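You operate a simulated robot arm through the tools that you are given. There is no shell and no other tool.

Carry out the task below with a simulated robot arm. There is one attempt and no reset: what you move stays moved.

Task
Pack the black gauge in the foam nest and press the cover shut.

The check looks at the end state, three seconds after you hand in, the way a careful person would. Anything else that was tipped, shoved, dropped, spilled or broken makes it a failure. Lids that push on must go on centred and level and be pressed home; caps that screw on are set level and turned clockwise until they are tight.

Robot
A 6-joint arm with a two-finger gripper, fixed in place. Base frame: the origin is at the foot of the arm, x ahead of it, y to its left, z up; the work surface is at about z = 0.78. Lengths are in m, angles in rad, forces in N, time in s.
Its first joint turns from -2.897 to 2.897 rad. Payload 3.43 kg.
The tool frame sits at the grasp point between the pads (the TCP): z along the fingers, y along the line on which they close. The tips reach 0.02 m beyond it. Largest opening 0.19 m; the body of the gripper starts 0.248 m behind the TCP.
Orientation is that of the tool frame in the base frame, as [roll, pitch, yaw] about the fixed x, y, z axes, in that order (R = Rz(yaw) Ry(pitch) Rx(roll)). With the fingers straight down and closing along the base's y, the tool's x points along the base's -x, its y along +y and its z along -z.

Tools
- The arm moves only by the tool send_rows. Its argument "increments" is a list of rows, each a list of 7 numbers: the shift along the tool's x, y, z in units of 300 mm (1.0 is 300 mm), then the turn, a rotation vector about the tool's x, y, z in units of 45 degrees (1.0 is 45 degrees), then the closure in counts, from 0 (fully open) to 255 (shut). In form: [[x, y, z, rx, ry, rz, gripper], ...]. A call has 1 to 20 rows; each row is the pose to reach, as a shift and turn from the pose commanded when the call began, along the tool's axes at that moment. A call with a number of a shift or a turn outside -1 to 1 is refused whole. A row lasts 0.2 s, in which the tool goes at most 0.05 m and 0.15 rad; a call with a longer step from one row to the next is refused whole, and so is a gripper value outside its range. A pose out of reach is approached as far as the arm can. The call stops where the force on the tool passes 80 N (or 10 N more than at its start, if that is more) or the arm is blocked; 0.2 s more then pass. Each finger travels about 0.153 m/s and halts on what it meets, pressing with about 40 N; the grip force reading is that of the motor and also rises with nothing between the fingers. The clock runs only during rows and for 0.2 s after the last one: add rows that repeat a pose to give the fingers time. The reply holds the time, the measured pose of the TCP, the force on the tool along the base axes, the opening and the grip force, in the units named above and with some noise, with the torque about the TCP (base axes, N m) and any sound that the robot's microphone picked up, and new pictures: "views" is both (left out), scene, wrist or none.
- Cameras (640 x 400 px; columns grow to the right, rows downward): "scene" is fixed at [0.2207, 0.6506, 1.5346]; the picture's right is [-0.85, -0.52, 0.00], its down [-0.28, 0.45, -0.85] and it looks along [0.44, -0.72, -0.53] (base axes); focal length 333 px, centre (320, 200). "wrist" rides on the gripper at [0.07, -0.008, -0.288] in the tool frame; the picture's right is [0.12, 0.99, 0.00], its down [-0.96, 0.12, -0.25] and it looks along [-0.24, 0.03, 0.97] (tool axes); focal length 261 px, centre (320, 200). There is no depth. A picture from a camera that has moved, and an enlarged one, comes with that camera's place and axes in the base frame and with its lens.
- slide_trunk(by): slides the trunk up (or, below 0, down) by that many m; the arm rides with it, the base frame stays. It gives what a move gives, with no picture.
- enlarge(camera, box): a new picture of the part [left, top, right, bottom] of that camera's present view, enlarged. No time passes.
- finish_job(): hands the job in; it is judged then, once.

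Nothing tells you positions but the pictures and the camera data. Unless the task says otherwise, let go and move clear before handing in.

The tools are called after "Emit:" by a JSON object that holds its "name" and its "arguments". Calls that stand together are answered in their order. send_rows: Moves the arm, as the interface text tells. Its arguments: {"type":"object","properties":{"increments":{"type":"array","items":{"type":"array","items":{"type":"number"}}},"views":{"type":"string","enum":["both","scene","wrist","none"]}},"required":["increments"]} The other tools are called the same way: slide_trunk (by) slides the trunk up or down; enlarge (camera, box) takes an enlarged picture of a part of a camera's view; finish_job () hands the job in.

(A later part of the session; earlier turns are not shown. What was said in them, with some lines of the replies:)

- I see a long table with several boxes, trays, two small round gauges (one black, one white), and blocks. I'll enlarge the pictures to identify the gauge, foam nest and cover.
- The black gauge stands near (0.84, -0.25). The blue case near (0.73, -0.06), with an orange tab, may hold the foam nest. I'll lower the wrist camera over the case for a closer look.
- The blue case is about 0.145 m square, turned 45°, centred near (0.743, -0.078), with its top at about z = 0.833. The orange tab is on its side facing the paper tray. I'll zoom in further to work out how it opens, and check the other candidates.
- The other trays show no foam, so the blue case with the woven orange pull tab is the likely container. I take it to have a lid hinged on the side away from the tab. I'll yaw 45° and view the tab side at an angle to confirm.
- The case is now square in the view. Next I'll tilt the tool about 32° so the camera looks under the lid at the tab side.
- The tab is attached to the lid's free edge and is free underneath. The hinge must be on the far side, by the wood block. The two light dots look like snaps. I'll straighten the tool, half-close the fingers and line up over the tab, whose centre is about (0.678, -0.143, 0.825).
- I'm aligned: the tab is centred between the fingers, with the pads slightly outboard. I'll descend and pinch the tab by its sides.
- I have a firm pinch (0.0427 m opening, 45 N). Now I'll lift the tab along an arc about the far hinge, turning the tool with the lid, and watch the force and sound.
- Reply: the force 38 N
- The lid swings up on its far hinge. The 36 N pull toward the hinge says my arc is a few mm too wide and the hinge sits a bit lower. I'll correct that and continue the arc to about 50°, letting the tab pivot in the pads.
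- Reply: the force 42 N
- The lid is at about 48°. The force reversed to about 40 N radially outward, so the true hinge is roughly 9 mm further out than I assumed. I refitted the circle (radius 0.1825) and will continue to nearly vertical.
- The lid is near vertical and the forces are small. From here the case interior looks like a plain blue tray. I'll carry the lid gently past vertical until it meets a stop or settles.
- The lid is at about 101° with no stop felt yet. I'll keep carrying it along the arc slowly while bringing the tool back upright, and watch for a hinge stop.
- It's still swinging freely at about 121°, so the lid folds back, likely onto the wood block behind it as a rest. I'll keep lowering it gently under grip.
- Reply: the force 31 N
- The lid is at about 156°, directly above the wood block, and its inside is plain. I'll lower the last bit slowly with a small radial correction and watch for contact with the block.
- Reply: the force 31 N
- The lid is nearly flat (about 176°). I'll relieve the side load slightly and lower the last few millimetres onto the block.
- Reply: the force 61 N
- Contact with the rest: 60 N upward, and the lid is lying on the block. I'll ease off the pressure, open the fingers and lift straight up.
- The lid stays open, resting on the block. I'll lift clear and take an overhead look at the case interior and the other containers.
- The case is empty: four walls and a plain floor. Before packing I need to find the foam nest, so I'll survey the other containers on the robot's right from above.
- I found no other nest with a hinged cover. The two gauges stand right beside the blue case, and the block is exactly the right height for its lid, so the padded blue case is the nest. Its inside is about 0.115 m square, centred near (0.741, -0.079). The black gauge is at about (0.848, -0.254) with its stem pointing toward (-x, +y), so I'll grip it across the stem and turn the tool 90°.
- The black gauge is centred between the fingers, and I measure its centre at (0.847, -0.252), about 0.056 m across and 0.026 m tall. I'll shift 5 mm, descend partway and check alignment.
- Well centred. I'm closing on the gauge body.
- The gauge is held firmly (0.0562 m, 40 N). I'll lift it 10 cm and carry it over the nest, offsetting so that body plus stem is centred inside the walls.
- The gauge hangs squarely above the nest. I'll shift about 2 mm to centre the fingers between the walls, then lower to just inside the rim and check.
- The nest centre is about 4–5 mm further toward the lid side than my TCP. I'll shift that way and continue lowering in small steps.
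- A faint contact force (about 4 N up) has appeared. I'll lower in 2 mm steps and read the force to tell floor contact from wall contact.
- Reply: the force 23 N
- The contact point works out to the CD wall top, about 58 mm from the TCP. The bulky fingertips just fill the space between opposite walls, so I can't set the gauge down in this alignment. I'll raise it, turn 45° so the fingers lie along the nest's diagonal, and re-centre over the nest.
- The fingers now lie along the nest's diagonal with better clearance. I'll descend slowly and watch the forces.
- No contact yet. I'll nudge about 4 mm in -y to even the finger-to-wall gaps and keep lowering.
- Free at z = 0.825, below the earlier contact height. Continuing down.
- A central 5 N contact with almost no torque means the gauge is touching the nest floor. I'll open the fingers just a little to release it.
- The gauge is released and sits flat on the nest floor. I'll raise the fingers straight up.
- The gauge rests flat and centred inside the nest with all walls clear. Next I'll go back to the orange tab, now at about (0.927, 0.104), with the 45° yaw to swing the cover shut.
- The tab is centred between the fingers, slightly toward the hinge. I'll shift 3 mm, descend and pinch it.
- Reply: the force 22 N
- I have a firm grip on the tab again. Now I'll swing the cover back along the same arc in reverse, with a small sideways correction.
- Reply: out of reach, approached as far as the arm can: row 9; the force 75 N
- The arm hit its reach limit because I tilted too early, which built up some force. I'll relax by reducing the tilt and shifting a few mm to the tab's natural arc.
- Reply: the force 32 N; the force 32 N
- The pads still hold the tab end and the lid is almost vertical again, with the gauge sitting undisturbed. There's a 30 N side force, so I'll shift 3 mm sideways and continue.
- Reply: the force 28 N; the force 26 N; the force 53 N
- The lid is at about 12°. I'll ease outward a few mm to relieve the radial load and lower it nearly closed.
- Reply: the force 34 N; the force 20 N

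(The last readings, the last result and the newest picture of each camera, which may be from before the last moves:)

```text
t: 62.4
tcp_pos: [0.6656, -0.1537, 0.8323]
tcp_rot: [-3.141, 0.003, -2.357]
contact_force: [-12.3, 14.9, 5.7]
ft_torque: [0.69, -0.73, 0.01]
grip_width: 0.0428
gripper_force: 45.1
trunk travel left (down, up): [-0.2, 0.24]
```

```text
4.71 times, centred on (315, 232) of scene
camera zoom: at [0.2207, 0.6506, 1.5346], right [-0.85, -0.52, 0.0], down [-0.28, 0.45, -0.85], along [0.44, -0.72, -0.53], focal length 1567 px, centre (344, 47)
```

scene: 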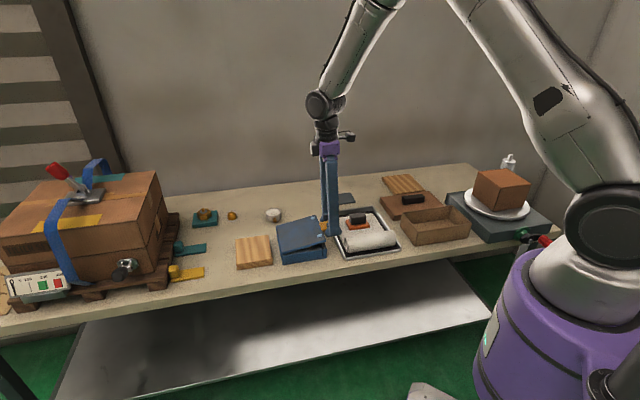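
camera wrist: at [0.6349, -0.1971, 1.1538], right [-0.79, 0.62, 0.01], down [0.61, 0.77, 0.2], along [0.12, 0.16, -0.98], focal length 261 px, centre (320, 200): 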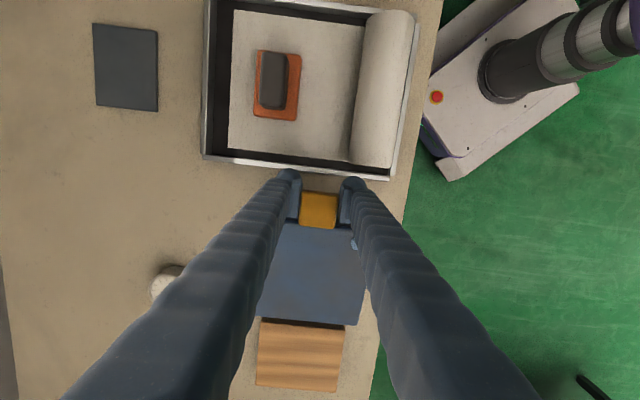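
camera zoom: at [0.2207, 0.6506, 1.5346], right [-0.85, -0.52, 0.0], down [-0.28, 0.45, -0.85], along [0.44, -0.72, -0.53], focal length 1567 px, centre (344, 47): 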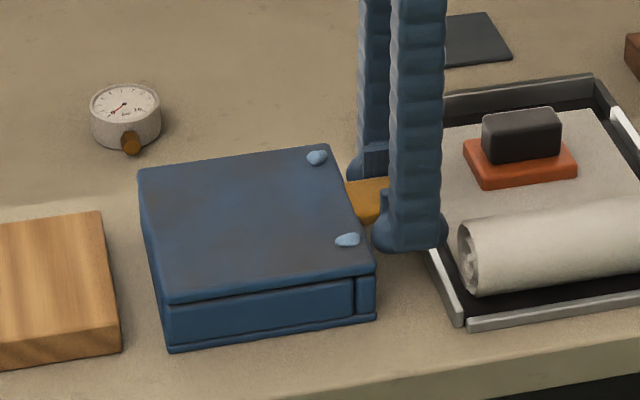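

Nearly shut. I'll release the tab, lift away, then press down on the cover over the snaps.

Emit:
{"name": "send_rows", "arguments": {"increments": [[0, 0, 0, 0, 0, 0, 190], [0, 0, 0, 0, 0, 0, 165], [0, 0, 0, 0, 0, 0, 165], [0, 0, -0.05, 0, 0, 0, 165], [0, 0, -0.15, 0, 0, 0, 165], [0, 0, -0.25, 0, 0, 0, 165]], "views": "both"}}

Emit:
{"name": "enlarge", "arguments": {"camera": "scene", "box": [260, 200, 370, 275]}}

Emit:
{"name": "enlarge", "arguments": {"camera": "wrist", "box": [220, 100, 420, 260]}}

```text
t: 63.8
tcp_pos: [0.6653, -0.1558, 0.9068]
tcp_rot: [3.142, 0.002, -2.357]
contact_force: [0.4, -0.5, 0.0]
ft_torque: [-0.02, -0.04, 0.02]
grip_width: 0.0671
gripper_force: 0.0
trunk travel left (down, up): [-0.2, 0.24]
camera wrist: at [0.6214, -0.2103, 1.1938], right [-0.79, 0.62, 0.0], down [0.6, 0.76, 0.25], along [0.15, 0.2, -0.97], focal length 261 px, centre (320, 200)
```

scene: 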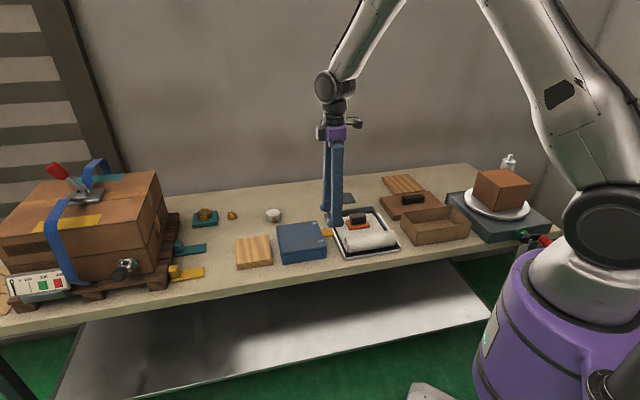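
wrist: 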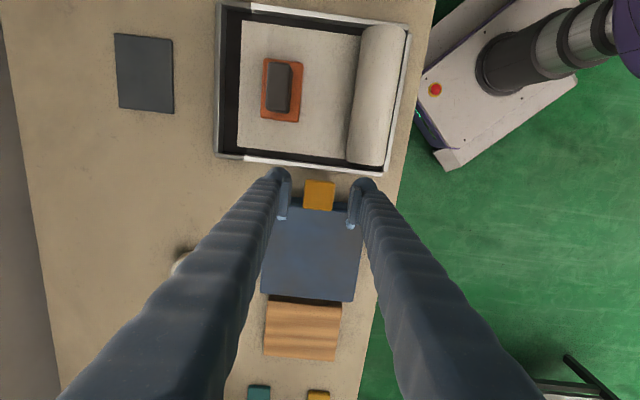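

```text
5.33 times, centred on (315, 238) of scene
camera zoom: at [0.2207, 0.6506, 1.5346], right [-0.85, -0.52, 0.0], down [-0.28, 0.45, -0.85], along [0.44, -0.72, -0.53], focal length 1776 px, centre (347, 0)
```

zoom: 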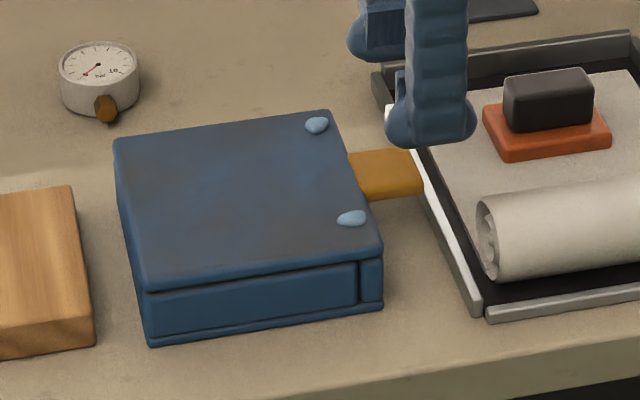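

```text
2.50 times, centred on (320, 180) of wrist
camera zoom: at [0.6214, -0.2103, 1.1938], right [-0.79, 0.62, 0.0], down [0.6, 0.76, 0.25], along [0.15, 0.2, -0.97], focal length 652 px, centre (320, 250)
```

zoom: 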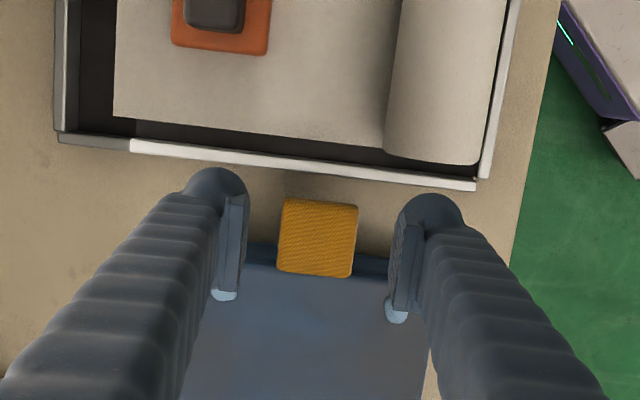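

The cover is down. Its two snaps are at about s = 0.413 (just inside the tab edge), 0.10 m apart. I'll open the fingers so one tip sits over each snap, move over them and lower to just above.

Emit:
{"name": "send_rows", "arguments": {"increments": [[-0.06, 0, 0, 0, 0, 0, 150], [-0.12, 0, 0, 0, 0, 0, 150], [-0.1757, 0, 0, 0, 0, 0, 150], [-0.1757, 0, 0.06, 0, 0, 0, 150], [-0.1757, 0, 0.12, 0, 0, 0, 150], [-0.1757, 0, 0.12, 0, 0, 0, 150]], "views": "both"}}

Emit:
{"name": "enlarge", "arguments": {"camera": "scene", "box": [260, 200, 370, 275]}}

Emit:
{"name": "enlarge", "arguments": {"camera": "wrist", "box": [220, 100, 420, 260]}}

```text
t: 65.2
tcp_pos: [0.704, -0.1168, 0.8703]
tcp_rot: [-3.141, 0.002, -2.356]
contact_force: [-0.2, -0.6, 0.7]
ft_torque: [0.01, 0.02, 0.0]
grip_width: 0.0784
gripper_force: 0.0
trunk travel left (down, up): [-0.2, 0.24]
camera wrist: at [0.6594, -0.1728, 1.1572], right [-0.79, 0.62, 0.0], down [0.6, 0.76, 0.25], along [0.15, 0.2, -0.97], focal length 261 px, centre (320, 200)
```

scene: 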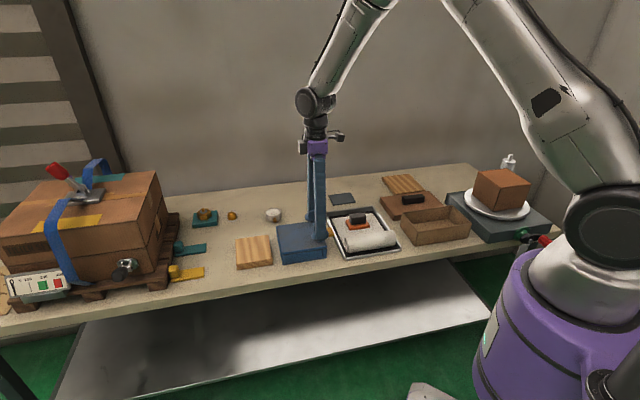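
wrist: 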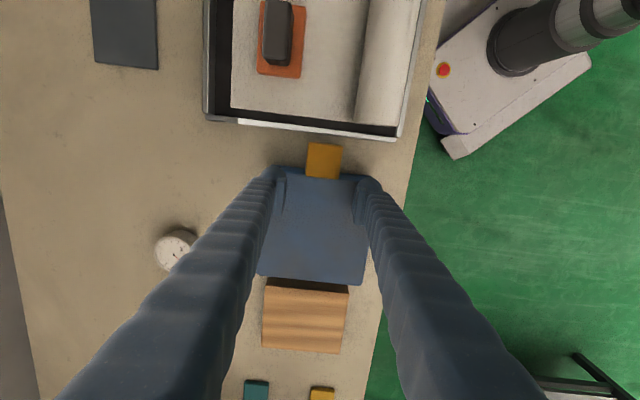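

```text
5.33 times, centred on (315, 238) of scene
camera zoom: at [0.2207, 0.6506, 1.5346], right [-0.85, -0.52, 0.0], down [-0.28, 0.45, -0.85], along [0.44, -0.72, -0.53], focal length 1776 px, centre (347, 0)
```

zoom: 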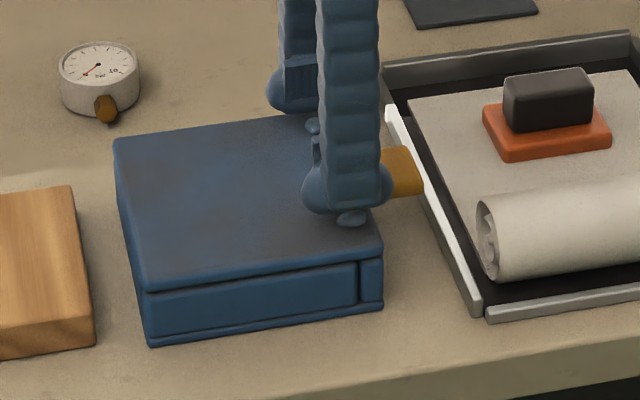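

```text
2.50 times, centred on (320, 180) of wrist
camera zoom: at [0.6594, -0.1728, 1.1572], right [-0.79, 0.62, 0.0], down [0.6, 0.76, 0.25], along [0.15, 0.2, -0.97], focal length 652 px, centre (320, 250)
```

zoom: 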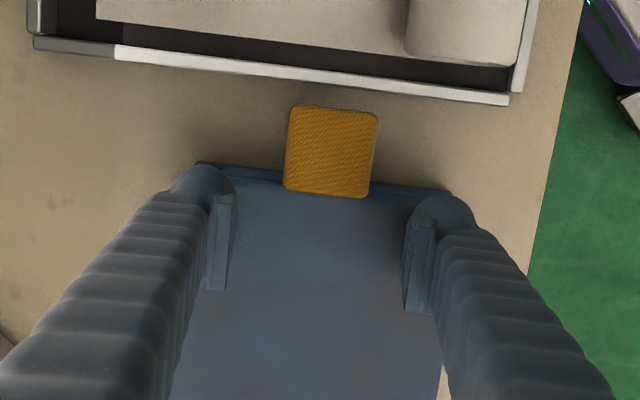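

The fingertips are directly above both snaps. Now I'll press straight down in small steps, watching the force and listening for clicks.

Emit:
{"name": "send_rows", "arguments": {"increments": [[0, 0, 0.02, 0, 0, 0, 150], [0, 0, 0.035, 0, 0, 0, 150], [0, 0, 0.045, 0, 0, 0, 150], [0, 0, 0.052, 0, 0, 0, 150], [0, 0, 0.059, 0, 0, 0, 150]], "views": "none"}}

Emit:
{"name": "enlarge", "arguments": {"camera": "scene", "box": [260, 200, 370, 275]}}

```text
t: 66.4
tcp_pos: [0.7035, -0.1177, 0.8539]
tcp_rot: [-3.141, 0.001, -2.358]
contact_force: [-0.6, -1.2, 8.9]
ft_torque: [0.03, 0.03, -0.02]
grip_width: 0.0785
gripper_force: 0.0
trunk travel left (down, up): [-0.2, 0.24]
```

```text
5.33 times, centred on (315, 238) of scene
camera zoom: at [0.2207, 0.6506, 1.5346], right [-0.85, -0.52, 0.0], down [-0.28, 0.45, -0.85], along [0.44, -0.72, -0.53], focal length 1776 px, centre (347, 0)
```

zoom: 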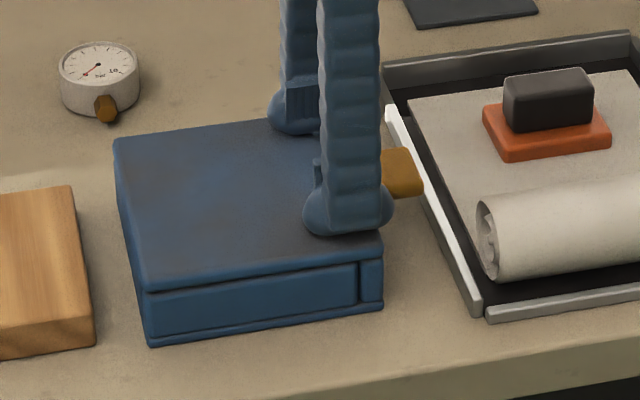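

Balanced contact on both snaps (9 N, no torque). Pressing harder now.

Emit:
{"name": "send_rows", "arguments": {"increments": [[0, 0, 0.005, 0, 0, 0, 150], [0, 0, 0.01, 0, 0, 0, 150], [0, 0, 0.014, 0, 0, 0, 150], [0, 0, 0.018, 0, 0, 0, 150], [0, 0, 0.018, 0, 0, 0, 150]], "views": "none"}}

Emit:
{"name": "enlarge", "arguments": {"camera": "scene", "box": [260, 200, 370, 275]}}

```text
t: 67.6
tcp_pos: [0.7027, -0.1189, 0.8488]
tcp_rot: [-3.139, 0.004, -2.356]
contact_force: [5.8, -6.5, 53.3]
ft_torque: [1.75, 0.96, 0.12]
grip_width: 0.0783
gripper_force: 0.0
trunk travel left (down, up): [-0.2, 0.24]
```

```text
5.33 times, centred on (315, 238) of scene
camera zoom: at [0.2207, 0.6506, 1.5346], right [-0.85, -0.52, 0.0], down [-0.28, 0.45, -0.85], along [0.44, -0.72, -0.53], focal length 1776 px, centre (347, 0)
```

zoom: 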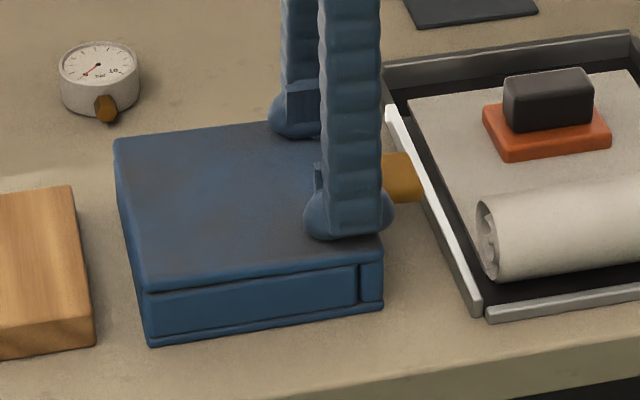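

Emit:
{"name": "send_rows", "arguments": {"increments": [[0, 0, 0.004, 0, 0, 0, 150], [0, 0, 0.007, 0, 0, 0, 150], [0, 0, 0.007, 0, 0, 0, 150]], "views": "none"}}

Emit:
{"name": "enlarge", "arguments": {"camera": "scene", "box": [290, 215, 350, 270]}}

```text
t: 68.4
tcp_pos: [0.7031, -0.1192, 0.8499]
tcp_rot: [-3.137, 0.006, -2.357]
contact_force: [9.6, 1.9, 74.8]
ft_torque: [2.68, 1.23, -0.27]
grip_width: 0.0781
gripper_force: 0.0
trunk travel left (down, up): [-0.2, 0.24]
```

```text
7.27 times, centred on (320, 242) of scene
camera zoom: at [0.2207, 0.6506, 1.5346], right [-0.85, -0.52, 0.0], down [-0.28, 0.45, -0.85], along [0.44, -0.72, -0.53], focal length 2421 px, centre (320, -109)
```

zoom: 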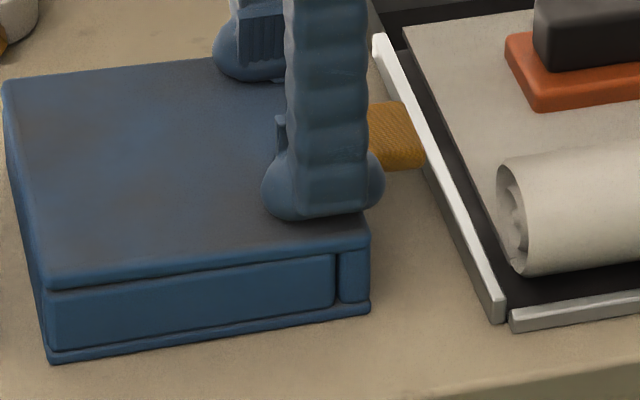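

Force is 75 N with no further travel, so the +q side has bottomed. I'll lift off and inspect the cover's level compared with the original shut state.

Emit:
{"name": "send_rows", "arguments": {"increments": [[0, 0, -0.03, 0, 0, 0, 150], [0, 0, -0.1, 0, 0, 0, 150], [0, 0, -0.22, 0, 0, 0, 150], [0, 0, -0.35, 0, 0, 0, 150]], "views": "both"}}

Emit:
{"name": "enlarge", "arguments": {"camera": "scene", "box": [298, 212, 348, 267]}}

Emit:
{"name": "enlarge", "arguments": {"camera": "scene", "box": [265, 210, 345, 270]}}

Emit:
{"name": "enlarge", "arguments": {"camera": "wrist", "box": [220, 100, 420, 260]}}

```text
t: 69.4
tcp_pos: [0.7027, -0.1172, 0.9498]
tcp_rot: [3.139, 0.002, -2.356]
contact_force: [0.5, -0.8, 0.1]
ft_torque: [0.0, -0.03, -0.01]
grip_width: 0.0779
gripper_force: 0.1
trunk travel left (down, up): [-0.2, 0.24]
camera wrist: at [0.6582, -0.1724, 1.2368], right [-0.79, 0.62, 0.0], down [0.6, 0.76, 0.25], along [0.15, 0.2, -0.97], focal length 261 px, centre (320, 200)
```

scene: 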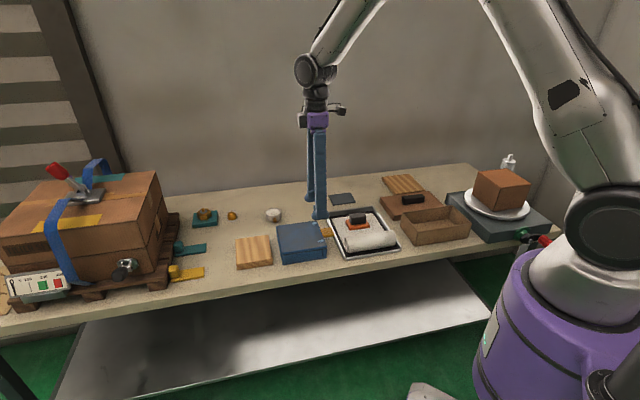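
wrist: 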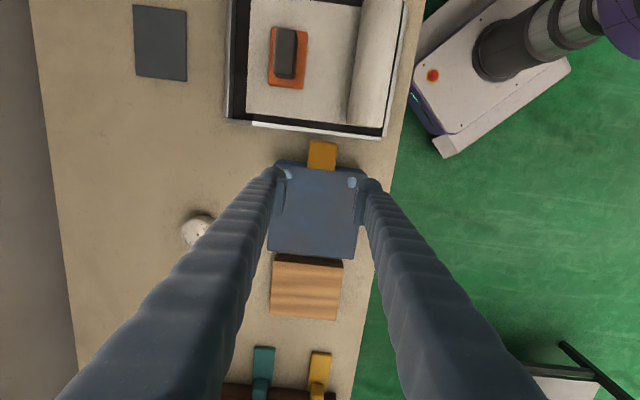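

```text
7.27 times, centred on (323, 240) of scene
camera zoom: at [0.2207, 0.6506, 1.5346], right [-0.85, -0.52, 0.0], down [-0.28, 0.45, -0.85], along [0.44, -0.72, -0.53], focal length 2421 px, centre (298, -87)
```

zoom: 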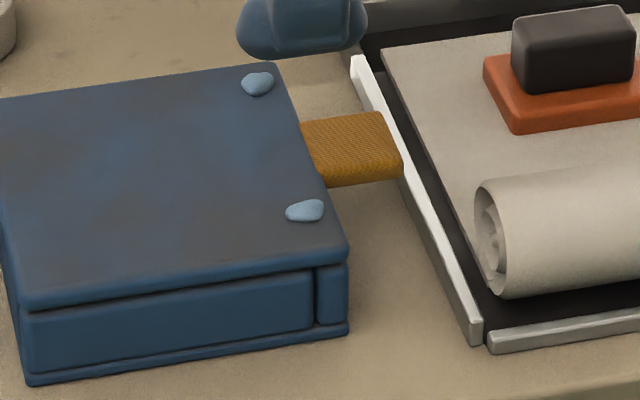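

```text
6.67 times, centred on (305, 240) of scene
camera zoom: at [0.2207, 0.6506, 1.5346], right [-0.85, -0.52, 0.0], down [-0.28, 0.45, -0.85], along [0.44, -0.72, -0.53], focal length 2219 px, centre (420, -67)
```

zoom: 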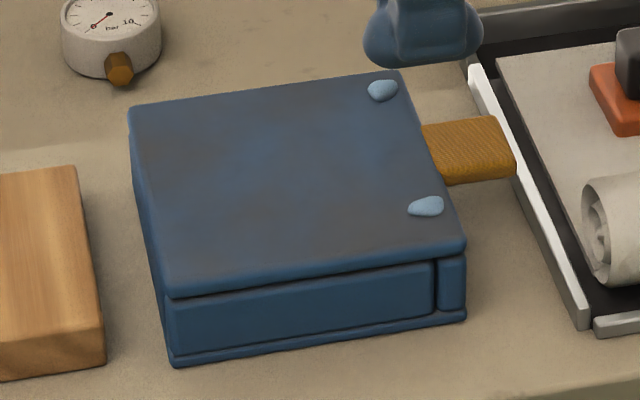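

```text
2.50 times, centred on (320, 180) of wrist
camera zoom: at [0.6582, -0.1724, 1.2368], right [-0.79, 0.62, 0.0], down [0.6, 0.76, 0.25], along [0.15, 0.2, -0.97], focal length 652 px, centre (320, 250)
```

zoom: 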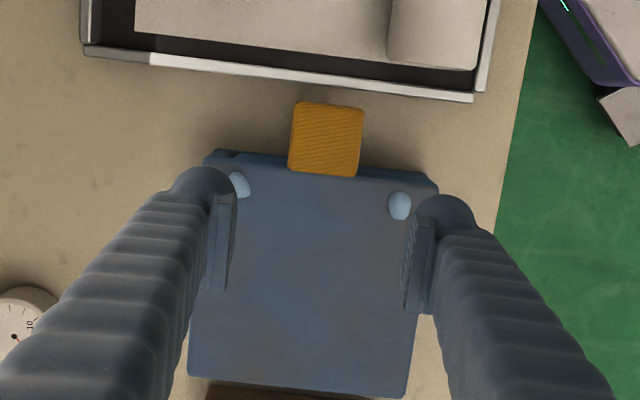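

The cover now looks identical to its original shut position, level with both snaps down. To be sure both snaps are home, I'll press each one separately with the closed fingertips, starting with the far (-q) one.

Emit:
{"name": "send_rows", "arguments": {"increments": [[0, -0.05, 0, 0, 0, 0, 200], [0, -0.11, 0, 0, 0, 0, 255], [0.003, -0.171, 0, 0, 0, 0, 255], [0.003, -0.171, 0.1, 0, 0, 0, 255], [0.003, -0.171, 0.2, 0, 0, 0, 255], [0.003, -0.171, 0.28, 0, 0, 0, 255]], "views": "wrist"}}

Emit:
{"name": "enlarge", "arguments": {"camera": "scene", "box": [265, 190, 345, 270]}}

```text
t: 70.8
tcp_pos: [0.7403, -0.1534, 0.8666]
tcp_rot: [3.14, 0.002, -2.356]
contact_force: [-0.7, -0.2, 0.3]
ft_torque: [-0.02, 0.01, -0.02]
grip_width: 0.0001
gripper_force: 33.9
trunk travel left (down, up): [-0.2, 0.24]
camera wrist: at [0.6963, -0.2091, 1.1538], right [-0.79, 0.62, 0.0], down [0.6, 0.76, 0.25], along [0.15, 0.2, -0.97], focal length 261 px, centre (320, 200)
```

wrist: 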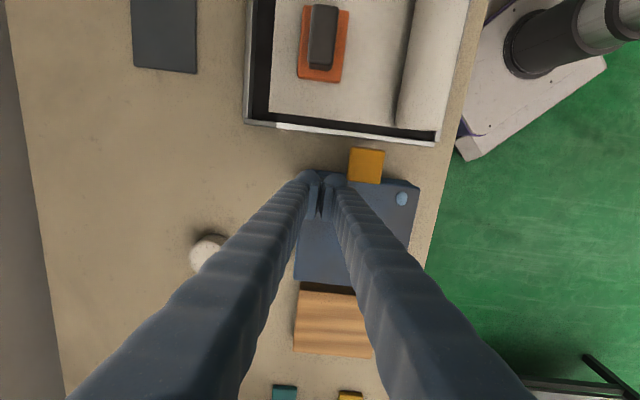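

```text
5.00 times, centred on (305, 230) of scene
camera zoom: at [0.2207, 0.6506, 1.5346], right [-0.85, -0.52, 0.0], down [-0.28, 0.45, -0.85], along [0.44, -0.72, -0.53], focal length 1665 px, centre (395, 50)
```

zoom: 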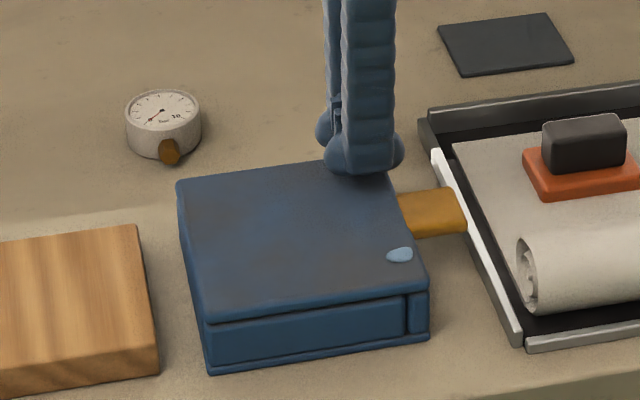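

Emit:
{"name": "send_rows", "arguments": {"increments": [[0, 0.01, 0.025, 0, 0, 0, 255], [0, 0.01, 0.042, 0, 0, 0, 255], [0, 0.01, 0.05, 0, 0, 0, 255], [0, 0.01, 0.056, 0, 0, 0, 255], [0, 0.01, 0.062, 0, 0, 0, 255], [0, 0.01, 0.066, 0, 0, 0, 255], [0, 0.01, 0.066, 0, 0, 0, 255]], "views": "none"}}

```text
t: 72.4
tcp_pos: [0.7391, -0.1522, 0.8497]
tcp_rot: [-3.136, 0.005, -2.357]
contact_force: [11.2, 4.3, 58.9]
ft_torque: [0.73, -0.57, -0.07]
grip_width: 0.0062
gripper_force: 34.6
trunk travel left (down, up): [-0.2, 0.24]
```

Emit:
{"name": "send_rows", "arguments": {"increments": [[0, 0, 0.003, 0, 0, 0, 255], [0, 0, 0.005, 0, 0, 0, 255], [0, 0, 0.005, 0, 0, 0, 255]], "views": "none"}}

Emit:
{"name": "enlarge", "arguments": {"camera": "scene", "box": [265, 190, 345, 270]}}

```text
t: 73.2
tcp_pos: [0.7387, -0.1522, 0.8491]
tcp_rot: [-3.134, 0.006, -2.357]
contact_force: [10.3, 4.7, 70.1]
ft_torque: [0.87, -0.62, -0.07]
grip_width: 0.0062
gripper_force: 34.5
trunk travel left (down, up): [-0.2, 0.24]
```

```text
5.00 times, centred on (305, 230) of scene
camera zoom: at [0.2207, 0.6506, 1.5346], right [-0.85, -0.52, 0.0], down [-0.28, 0.45, -0.85], along [0.44, -0.72, -0.53], focal length 1665 px, centre (395, 50)
```

zoom: 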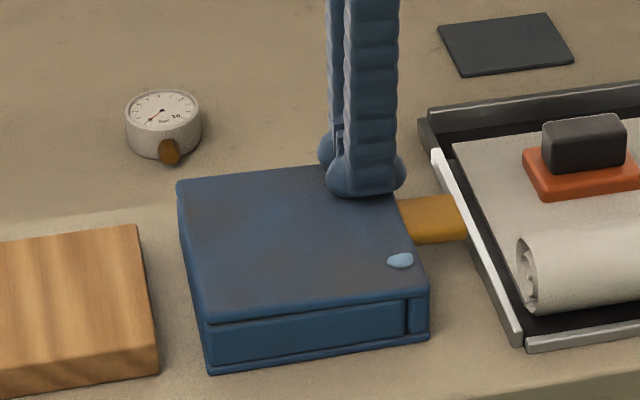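

Under this press the whole front edge, including the near snap, went down about 3 mm lower than before. I'll lift off and check whether it stays down.

Emit:
{"name": "send_rows", "arguments": {"increments": [[0, 0, -0.03, 0, 0, 0, 255], [0, 0, -0.1, 0, 0, 0, 255], [0, 0, -0.2, 0, 0, 0, 255]], "views": "none"}}

Emit:
{"name": "enlarge", "arguments": {"camera": "scene", "box": [265, 190, 345, 270]}}

Emit:
{"name": "enlarge", "arguments": {"camera": "scene", "box": [298, 212, 348, 267]}}

```text
t: 74.0
tcp_pos: [0.7353, -0.1547, 0.9031]
tcp_rot: [3.138, 0.002, -2.356]
contact_force: [0.1, 0.9, 0.2]
ft_torque: [-0.01, 0.07, 0.01]
grip_width: 0.0
gripper_force: 34.6
trunk travel left (down, up): [-0.2, 0.24]
```

```text
5.00 times, centred on (305, 230) of scene
camera zoom: at [0.2207, 0.6506, 1.5346], right [-0.85, -0.52, 0.0], down [-0.28, 0.45, -0.85], along [0.44, -0.72, -0.53], focal length 1665 px, centre (395, 50)
```

zoom: 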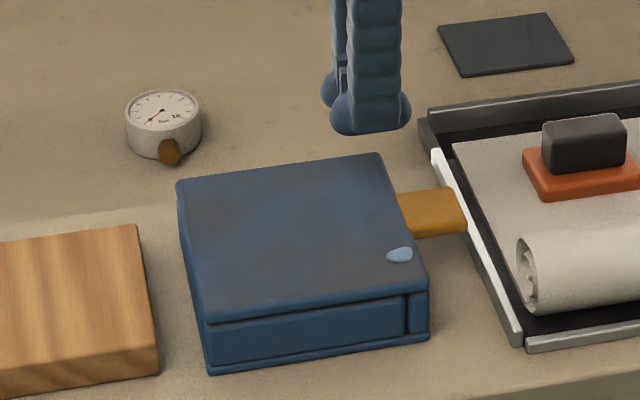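

```text
7.27 times, centred on (323, 240) of scene
camera zoom: at [0.2207, 0.6506, 1.5346], right [-0.85, -0.52, 0.0], down [-0.28, 0.45, -0.85], along [0.44, -0.72, -0.53], focal length 2421 px, centre (298, -87)
```

zoom: 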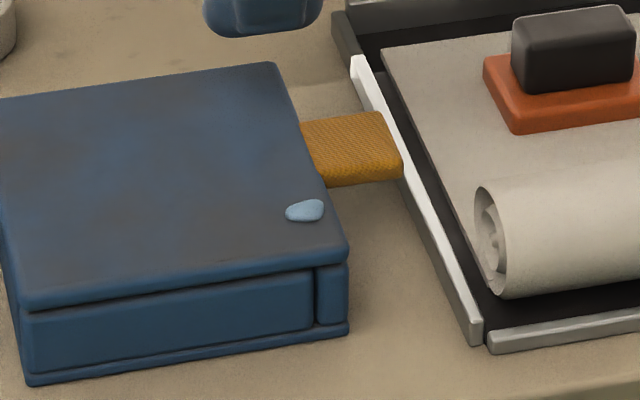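

The far snap button has now gone flush: it was pressed in and engaged. The near one at about (0.666, -0.082) is still proud, so I'll press that one directly.

Emit:
{"name": "send_rows", "arguments": {"increments": [[0, 0.112, 0, 0, 0, 0, 255], [0, 0.224, 0, 0, 0, 0, 255], [0, 0.336, 0, 0, 0, 0, 255], [0, 0.336, 0.06, 0, 0, 0, 255], [0, 0.336, 0.11, 0, 0, 0, 255], [0, 0.336, 0.11, 0, 0, 0, 255]], "views": "wrist"}}

Emit:
{"name": "enlarge", "arguments": {"camera": "scene", "box": [265, 190, 345, 270]}}

Emit:
{"name": "enlarge", "arguments": {"camera": "wrist", "box": [220, 110, 400, 260]}}

```text
t: 75.4
tcp_pos: [0.6632, -0.081, 0.8708]
tcp_rot: [-3.14, 0.0, -2.357]
contact_force: [0.4, -0.4, -0.3]
ft_torque: [0.04, 0.01, 0.0]
grip_width: 0.0001
gripper_force: 33.6
trunk travel left (down, up): [-0.2, 0.24]
camera wrist: at [0.6196, -0.1364, 1.1588], right [-0.79, 0.62, 0.0], down [0.6, 0.76, 0.25], along [0.15, 0.2, -0.97], focal length 261 px, centre (320, 200)
```

wrist: 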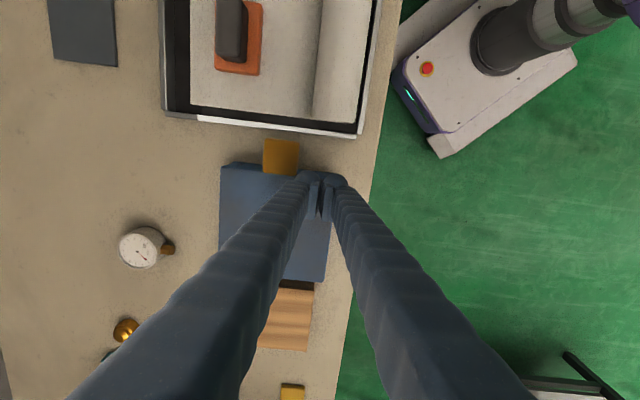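

```text
5.00 times, centred on (305, 230) of scene
camera zoom: at [0.2207, 0.6506, 1.5346], right [-0.85, -0.52, 0.0], down [-0.28, 0.45, -0.85], along [0.44, -0.72, -0.53], focal length 1665 px, centre (395, 50)
```

zoom: 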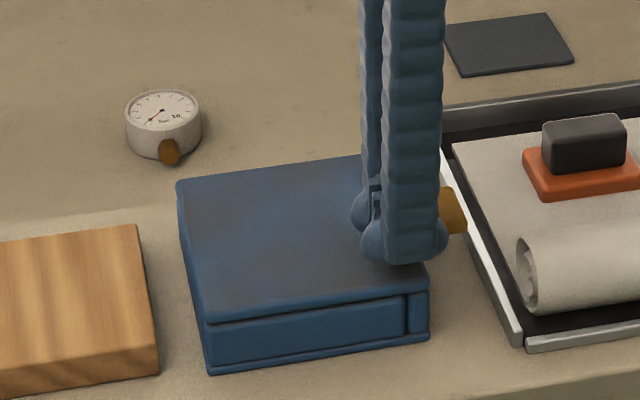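

```text
2.67 times, centred on (310, 185) of wrist
camera zoom: at [0.6196, -0.1364, 1.1588], right [-0.79, 0.62, 0.0], down [0.6, 0.76, 0.25], along [0.15, 0.2, -0.97], focal length 695 px, centre (347, 240)
```

zoom: 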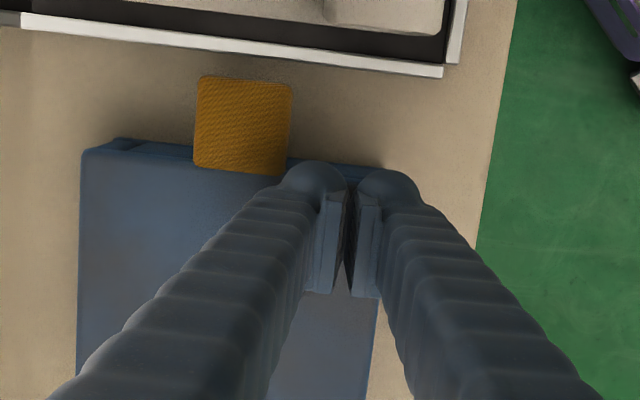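

Emit:
{"name": "send_rows", "arguments": {"increments": [[-0.006, -0.03, 0, 0, 0, 0, 255], [-0.006, -0.055, 0, 0, 0, 0, 255], [-0.006, -0.055, 0.03, 0, 0, 0, 255], [-0.006, -0.055, 0.05, 0, 0, 0, 255], [-0.006, -0.055, 0.06, 0, 0, 0, 255], [-0.006, -0.055, 0.068, 0, 0, 0, 255], [-0.006, -0.055, 0.068, 0, 0, 0, 255]], "views": "none"}}

Emit:
{"name": "enlarge", "arguments": {"camera": "scene", "box": [265, 190, 345, 270]}}

```text
t: 77.0
tcp_pos: [0.6786, -0.0918, 0.8518]
tcp_rot: [-3.14, 0.004, -2.355]
contact_force: [4.1, 3.8, 23.0]
ft_torque: [0.19, -0.19, -0.02]
grip_width: 0.0059
gripper_force: 34.8
trunk travel left (down, up): [-0.2, 0.24]
```

```text
5.00 times, centred on (305, 230) of scene
camera zoom: at [0.2207, 0.6506, 1.5346], right [-0.85, -0.52, 0.0], down [-0.28, 0.45, -0.85], along [0.44, -0.72, -0.53], focal length 1665 px, centre (395, 50)
```

zoom: 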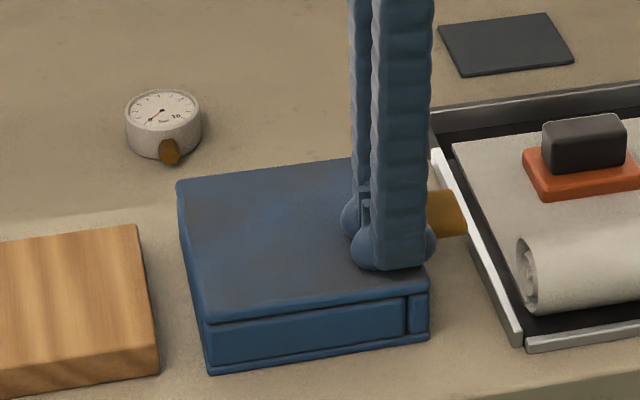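

Emit:
{"name": "send_rows", "arguments": {"increments": [[0, 0, 0.006, 0, 0, 0, 255], [0, 0, 0.012, 0, 0, 0, 255], [0, 0, 0.017, 0, 0, 0, 255], [0, 0, 0.017, 0, 0, 0, 255]], "views": "none"}}

Emit:
{"name": "enlarge", "arguments": {"camera": "scene", "box": [265, 190, 345, 270]}}

```text
t: 78.0
tcp_pos: [0.679, -0.0929, 0.8503]
tcp_rot: [-3.136, 0.005, -2.359]
contact_force: [11.6, -4.8, 64.1]
ft_torque: [0.56, -0.61, -0.11]
grip_width: 0.006
gripper_force: 34.2
trunk travel left (down, up): [-0.2, 0.24]
```

```text
5.00 times, centred on (305, 230) of scene
camera zoom: at [0.2207, 0.6506, 1.5346], right [-0.85, -0.52, 0.0], down [-0.28, 0.45, -0.85], along [0.44, -0.72, -0.53], focal length 1665 px, centre (395, 50)
```

zoom: 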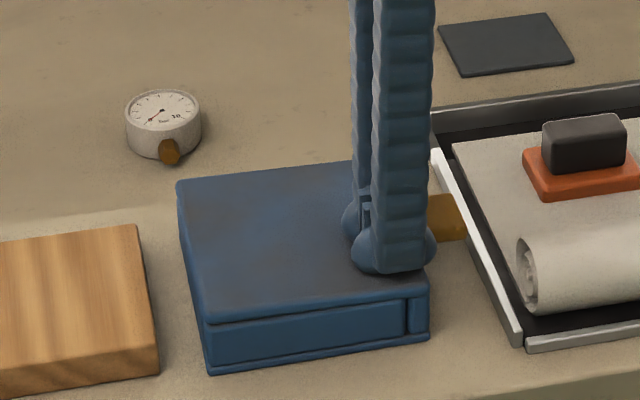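

Emit:
{"name": "send_rows", "arguments": {"increments": [[0, 0, -0.03, 0, 0, 0, 255], [0, 0, -0.12, 0, 0, 0, 255], [0, 0, -0.25, 0, 0, 0, 255], [0.1, 0, -0.38, 0, 0, 0, 255]], "views": "wrist"}}

Emit:
{"name": "enlarge", "arguments": {"camera": "scene", "box": [298, 212, 348, 267]}}

Emit:
{"name": "enlarge", "arguments": {"camera": "scene", "box": [265, 205, 345, 270]}}

Emit:
{"name": "enlarge", "arguments": {"camera": "wrist", "box": [200, 110, 380, 290]}}

```text
t: 79.0
tcp_pos: [0.6585, -0.1116, 0.9628]
tcp_rot: [3.141, 0.003, -2.356]
contact_force: [-0.1, 0.3, -0.4]
ft_torque: [-0.08, -0.06, 0.0]
grip_width: 0.0003
gripper_force: 34.1
trunk travel left (down, up): [-0.2, 0.24]
camera wrist: at [0.6135, -0.1679, 1.2507], right [-0.79, 0.62, 0.0], down [0.6, 0.76, 0.25], along [0.15, 0.2, -0.97], focal length 261 px, centre (320, 200)
```

wrist: 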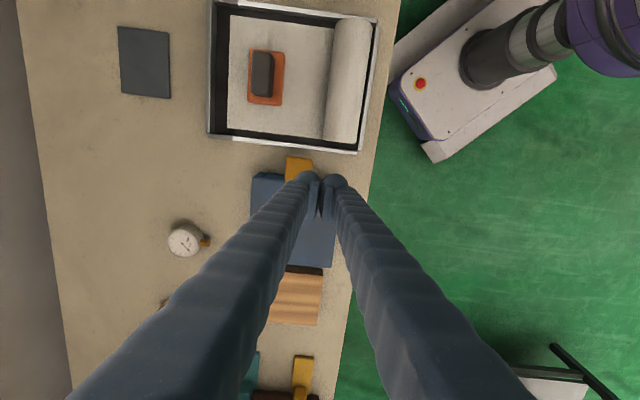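

```text
7.27 times, centred on (323, 240) of scene
camera zoom: at [0.2207, 0.6506, 1.5346], right [-0.85, -0.52, 0.0], down [-0.28, 0.45, -0.85], along [0.44, -0.72, -0.53], focal length 2421 px, centre (298, -87)
```

zoom: 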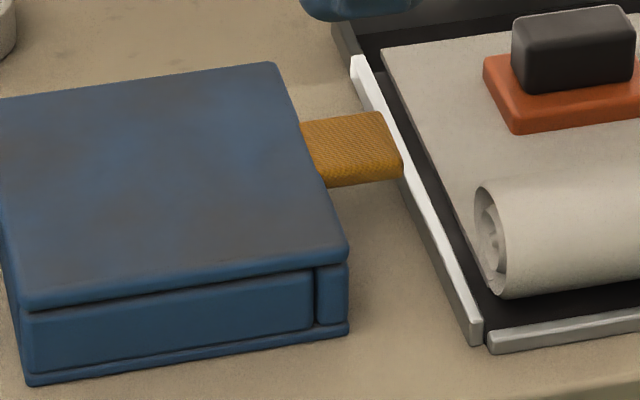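

```text
6.15 times, centred on (305, 238) of scene
camera zoom: at [0.2207, 0.6506, 1.5346], right [-0.85, -0.52, 0.0], down [-0.28, 0.45, -0.85], along [0.44, -0.72, -0.53], focal length 2049 px, centre (412, -31)
```

zoom: 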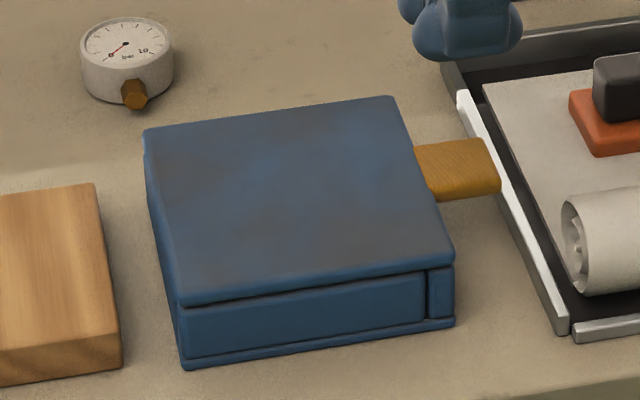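

```text
2.22 times, centred on (290, 200) of wrist
camera zoom: at [0.6135, -0.1679, 1.2507], right [-0.79, 0.62, 0.0], down [0.6, 0.76, 0.25], along [0.15, 0.2, -0.97], focal length 579 px, centre (387, 200)
```

zoom: 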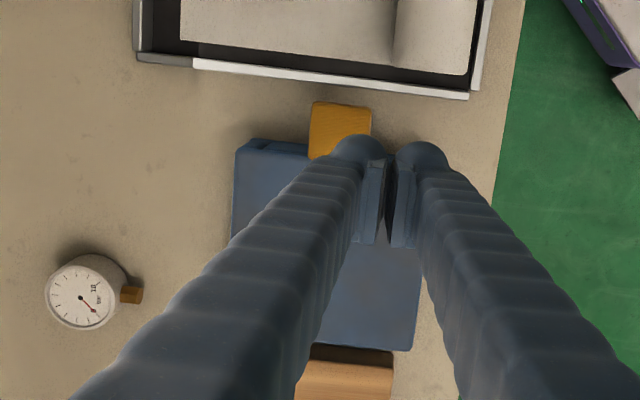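

Both snap buttons now look flush and the cover is level. I'll move clear and zoom in from both cameras to verify the final state and the rest of the table.

Emit:
{"name": "send_rows", "arguments": {"increments": [[0.12, 0, -0.1, 0, 0, 0.1, 200], [0.24, 0, -0.2, 0, 0, 0.2, 120], [0.36, 0, -0.3, 0, 0, 0.3, 60], [0.48, 0, -0.4, 0, 0, 0.4, 0], [0.5, 0, -0.45, 0, 0, 0.45, 0]], "views": "both"}}

Emit:
{"name": "enlarge", "arguments": {"camera": "scene", "box": [275, 215, 335, 255]}}

Emit:
{"name": "enlarge", "arguments": {"camera": "wrist", "box": [230, 120, 410, 300]}}

```text
t: 80.2
tcp_pos: [0.5496, -0.2199, 1.096]
tcp_rot: [3.141, 0.001, -2.712]
contact_force: [-0.2, 0.3, 0.6]
ft_torque: [0.09, 0.0, 0.02]
grip_width: 0.1901
gripper_force: 0.2
trunk travel left (down, up): [-0.2, 0.24]
camera wrist: at [0.4891, -0.257, 1.3829], right [-0.52, 0.85, 0.0], down [0.83, 0.51, 0.25], along [0.21, 0.13, -0.97], focal length 261 px, centre (320, 200)
```

scene: 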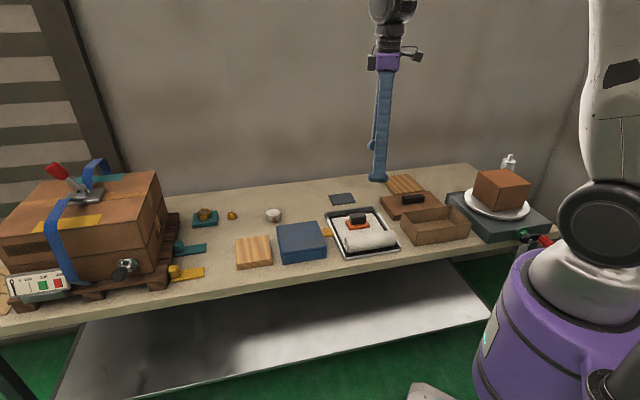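
wrist: 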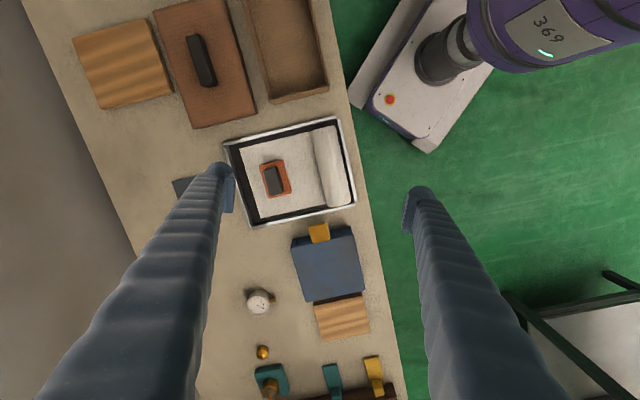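

```text
10.00 times, centred on (305, 235) of scene
camera zoom: at [0.2207, 0.6506, 1.5346], right [-0.85, -0.52, 0.0], down [-0.28, 0.45, -0.85], along [0.44, -0.72, -0.53], focal length 3329 px, centre (470, -150)
```

zoom: 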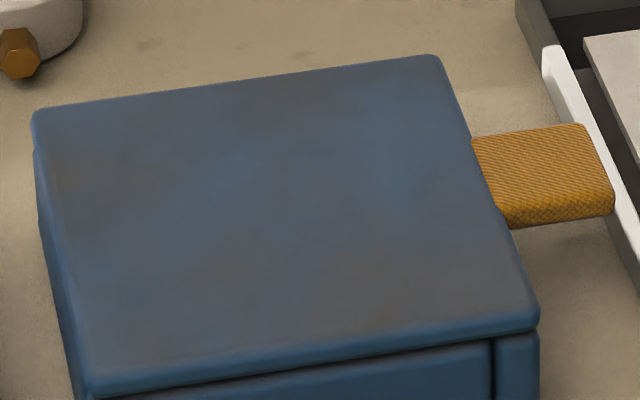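

```text
2.22 times, centred on (320, 210) of wrist
camera zoom: at [0.4891, -0.257, 1.3829], right [-0.52, 0.85, 0.0], down [0.83, 0.51, 0.25], along [0.21, 0.13, -0.97], focal length 579 px, centre (320, 178)
```

zoom: 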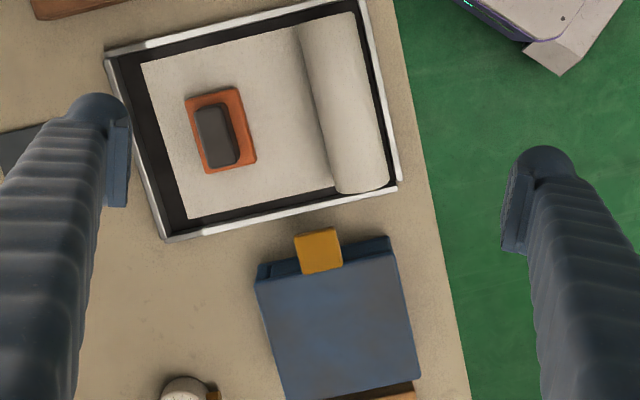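

Emit:
{"name": "enlarge", "arguments": {"camera": "scene", "box": [180, 160, 360, 280]}}

Emit:
{"name": "enlarge", "arguments": {"camera": "scene", "box": [310, 150, 490, 270]}}

```text
3.33 times, centred on (270, 220) of scene
camera zoom: at [0.2207, 0.6506, 1.5346], right [-0.85, -0.52, 0.0], down [-0.28, 0.45, -0.85], along [0.44, -0.72, -0.53], focal length 1110 px, centre (487, 133)
```

zoom: 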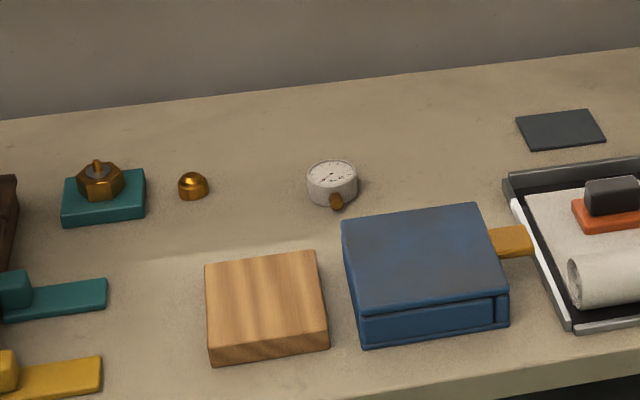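

```text
3.33 times, centred on (400, 210) of scene
camera zoom: at [0.2207, 0.6506, 1.5346], right [-0.85, -0.52, 0.0], down [-0.28, 0.45, -0.85], along [0.44, -0.72, -0.53], focal length 1110 px, centre (53, 167)
```

zoom: 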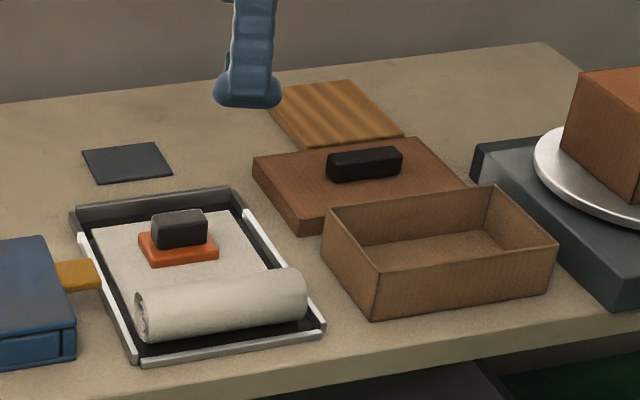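

The black gauge is packed flat inside the nest. The cover is shut and level, with both snap buttons pressed flush, and everything else is where it started. The fingers are open and clear, so I'm handing in.

Emit:
{"name": "finish_job", "arguments": {}}

```text
The job is handed in.
```

The black gauge is packed flat in the blue case and the cover is pressed shut, level, with both snap buttons flush. I've handed the job in, but I don't have the result of the check.

- **Nest:** No separate foam insert was visible anywhere. I took the padded inside of the blue case as the nest, because it was the only container with a hinged cover and it stood beside the gauges.
- **Gauge:** The fingertips were too bulky to fit between opposite walls. I turned the gauge 45°, so it lies face up with its stem pointing into a corner rather than square to the walls.
- **Cover:** My first press left both snap buttons proud. Pressing each one on its own brought it flush.
- **Other items:** Compared with the first pictures, the case, the wood block and the other items I re-checked look unmoved. The arm is open and clear.
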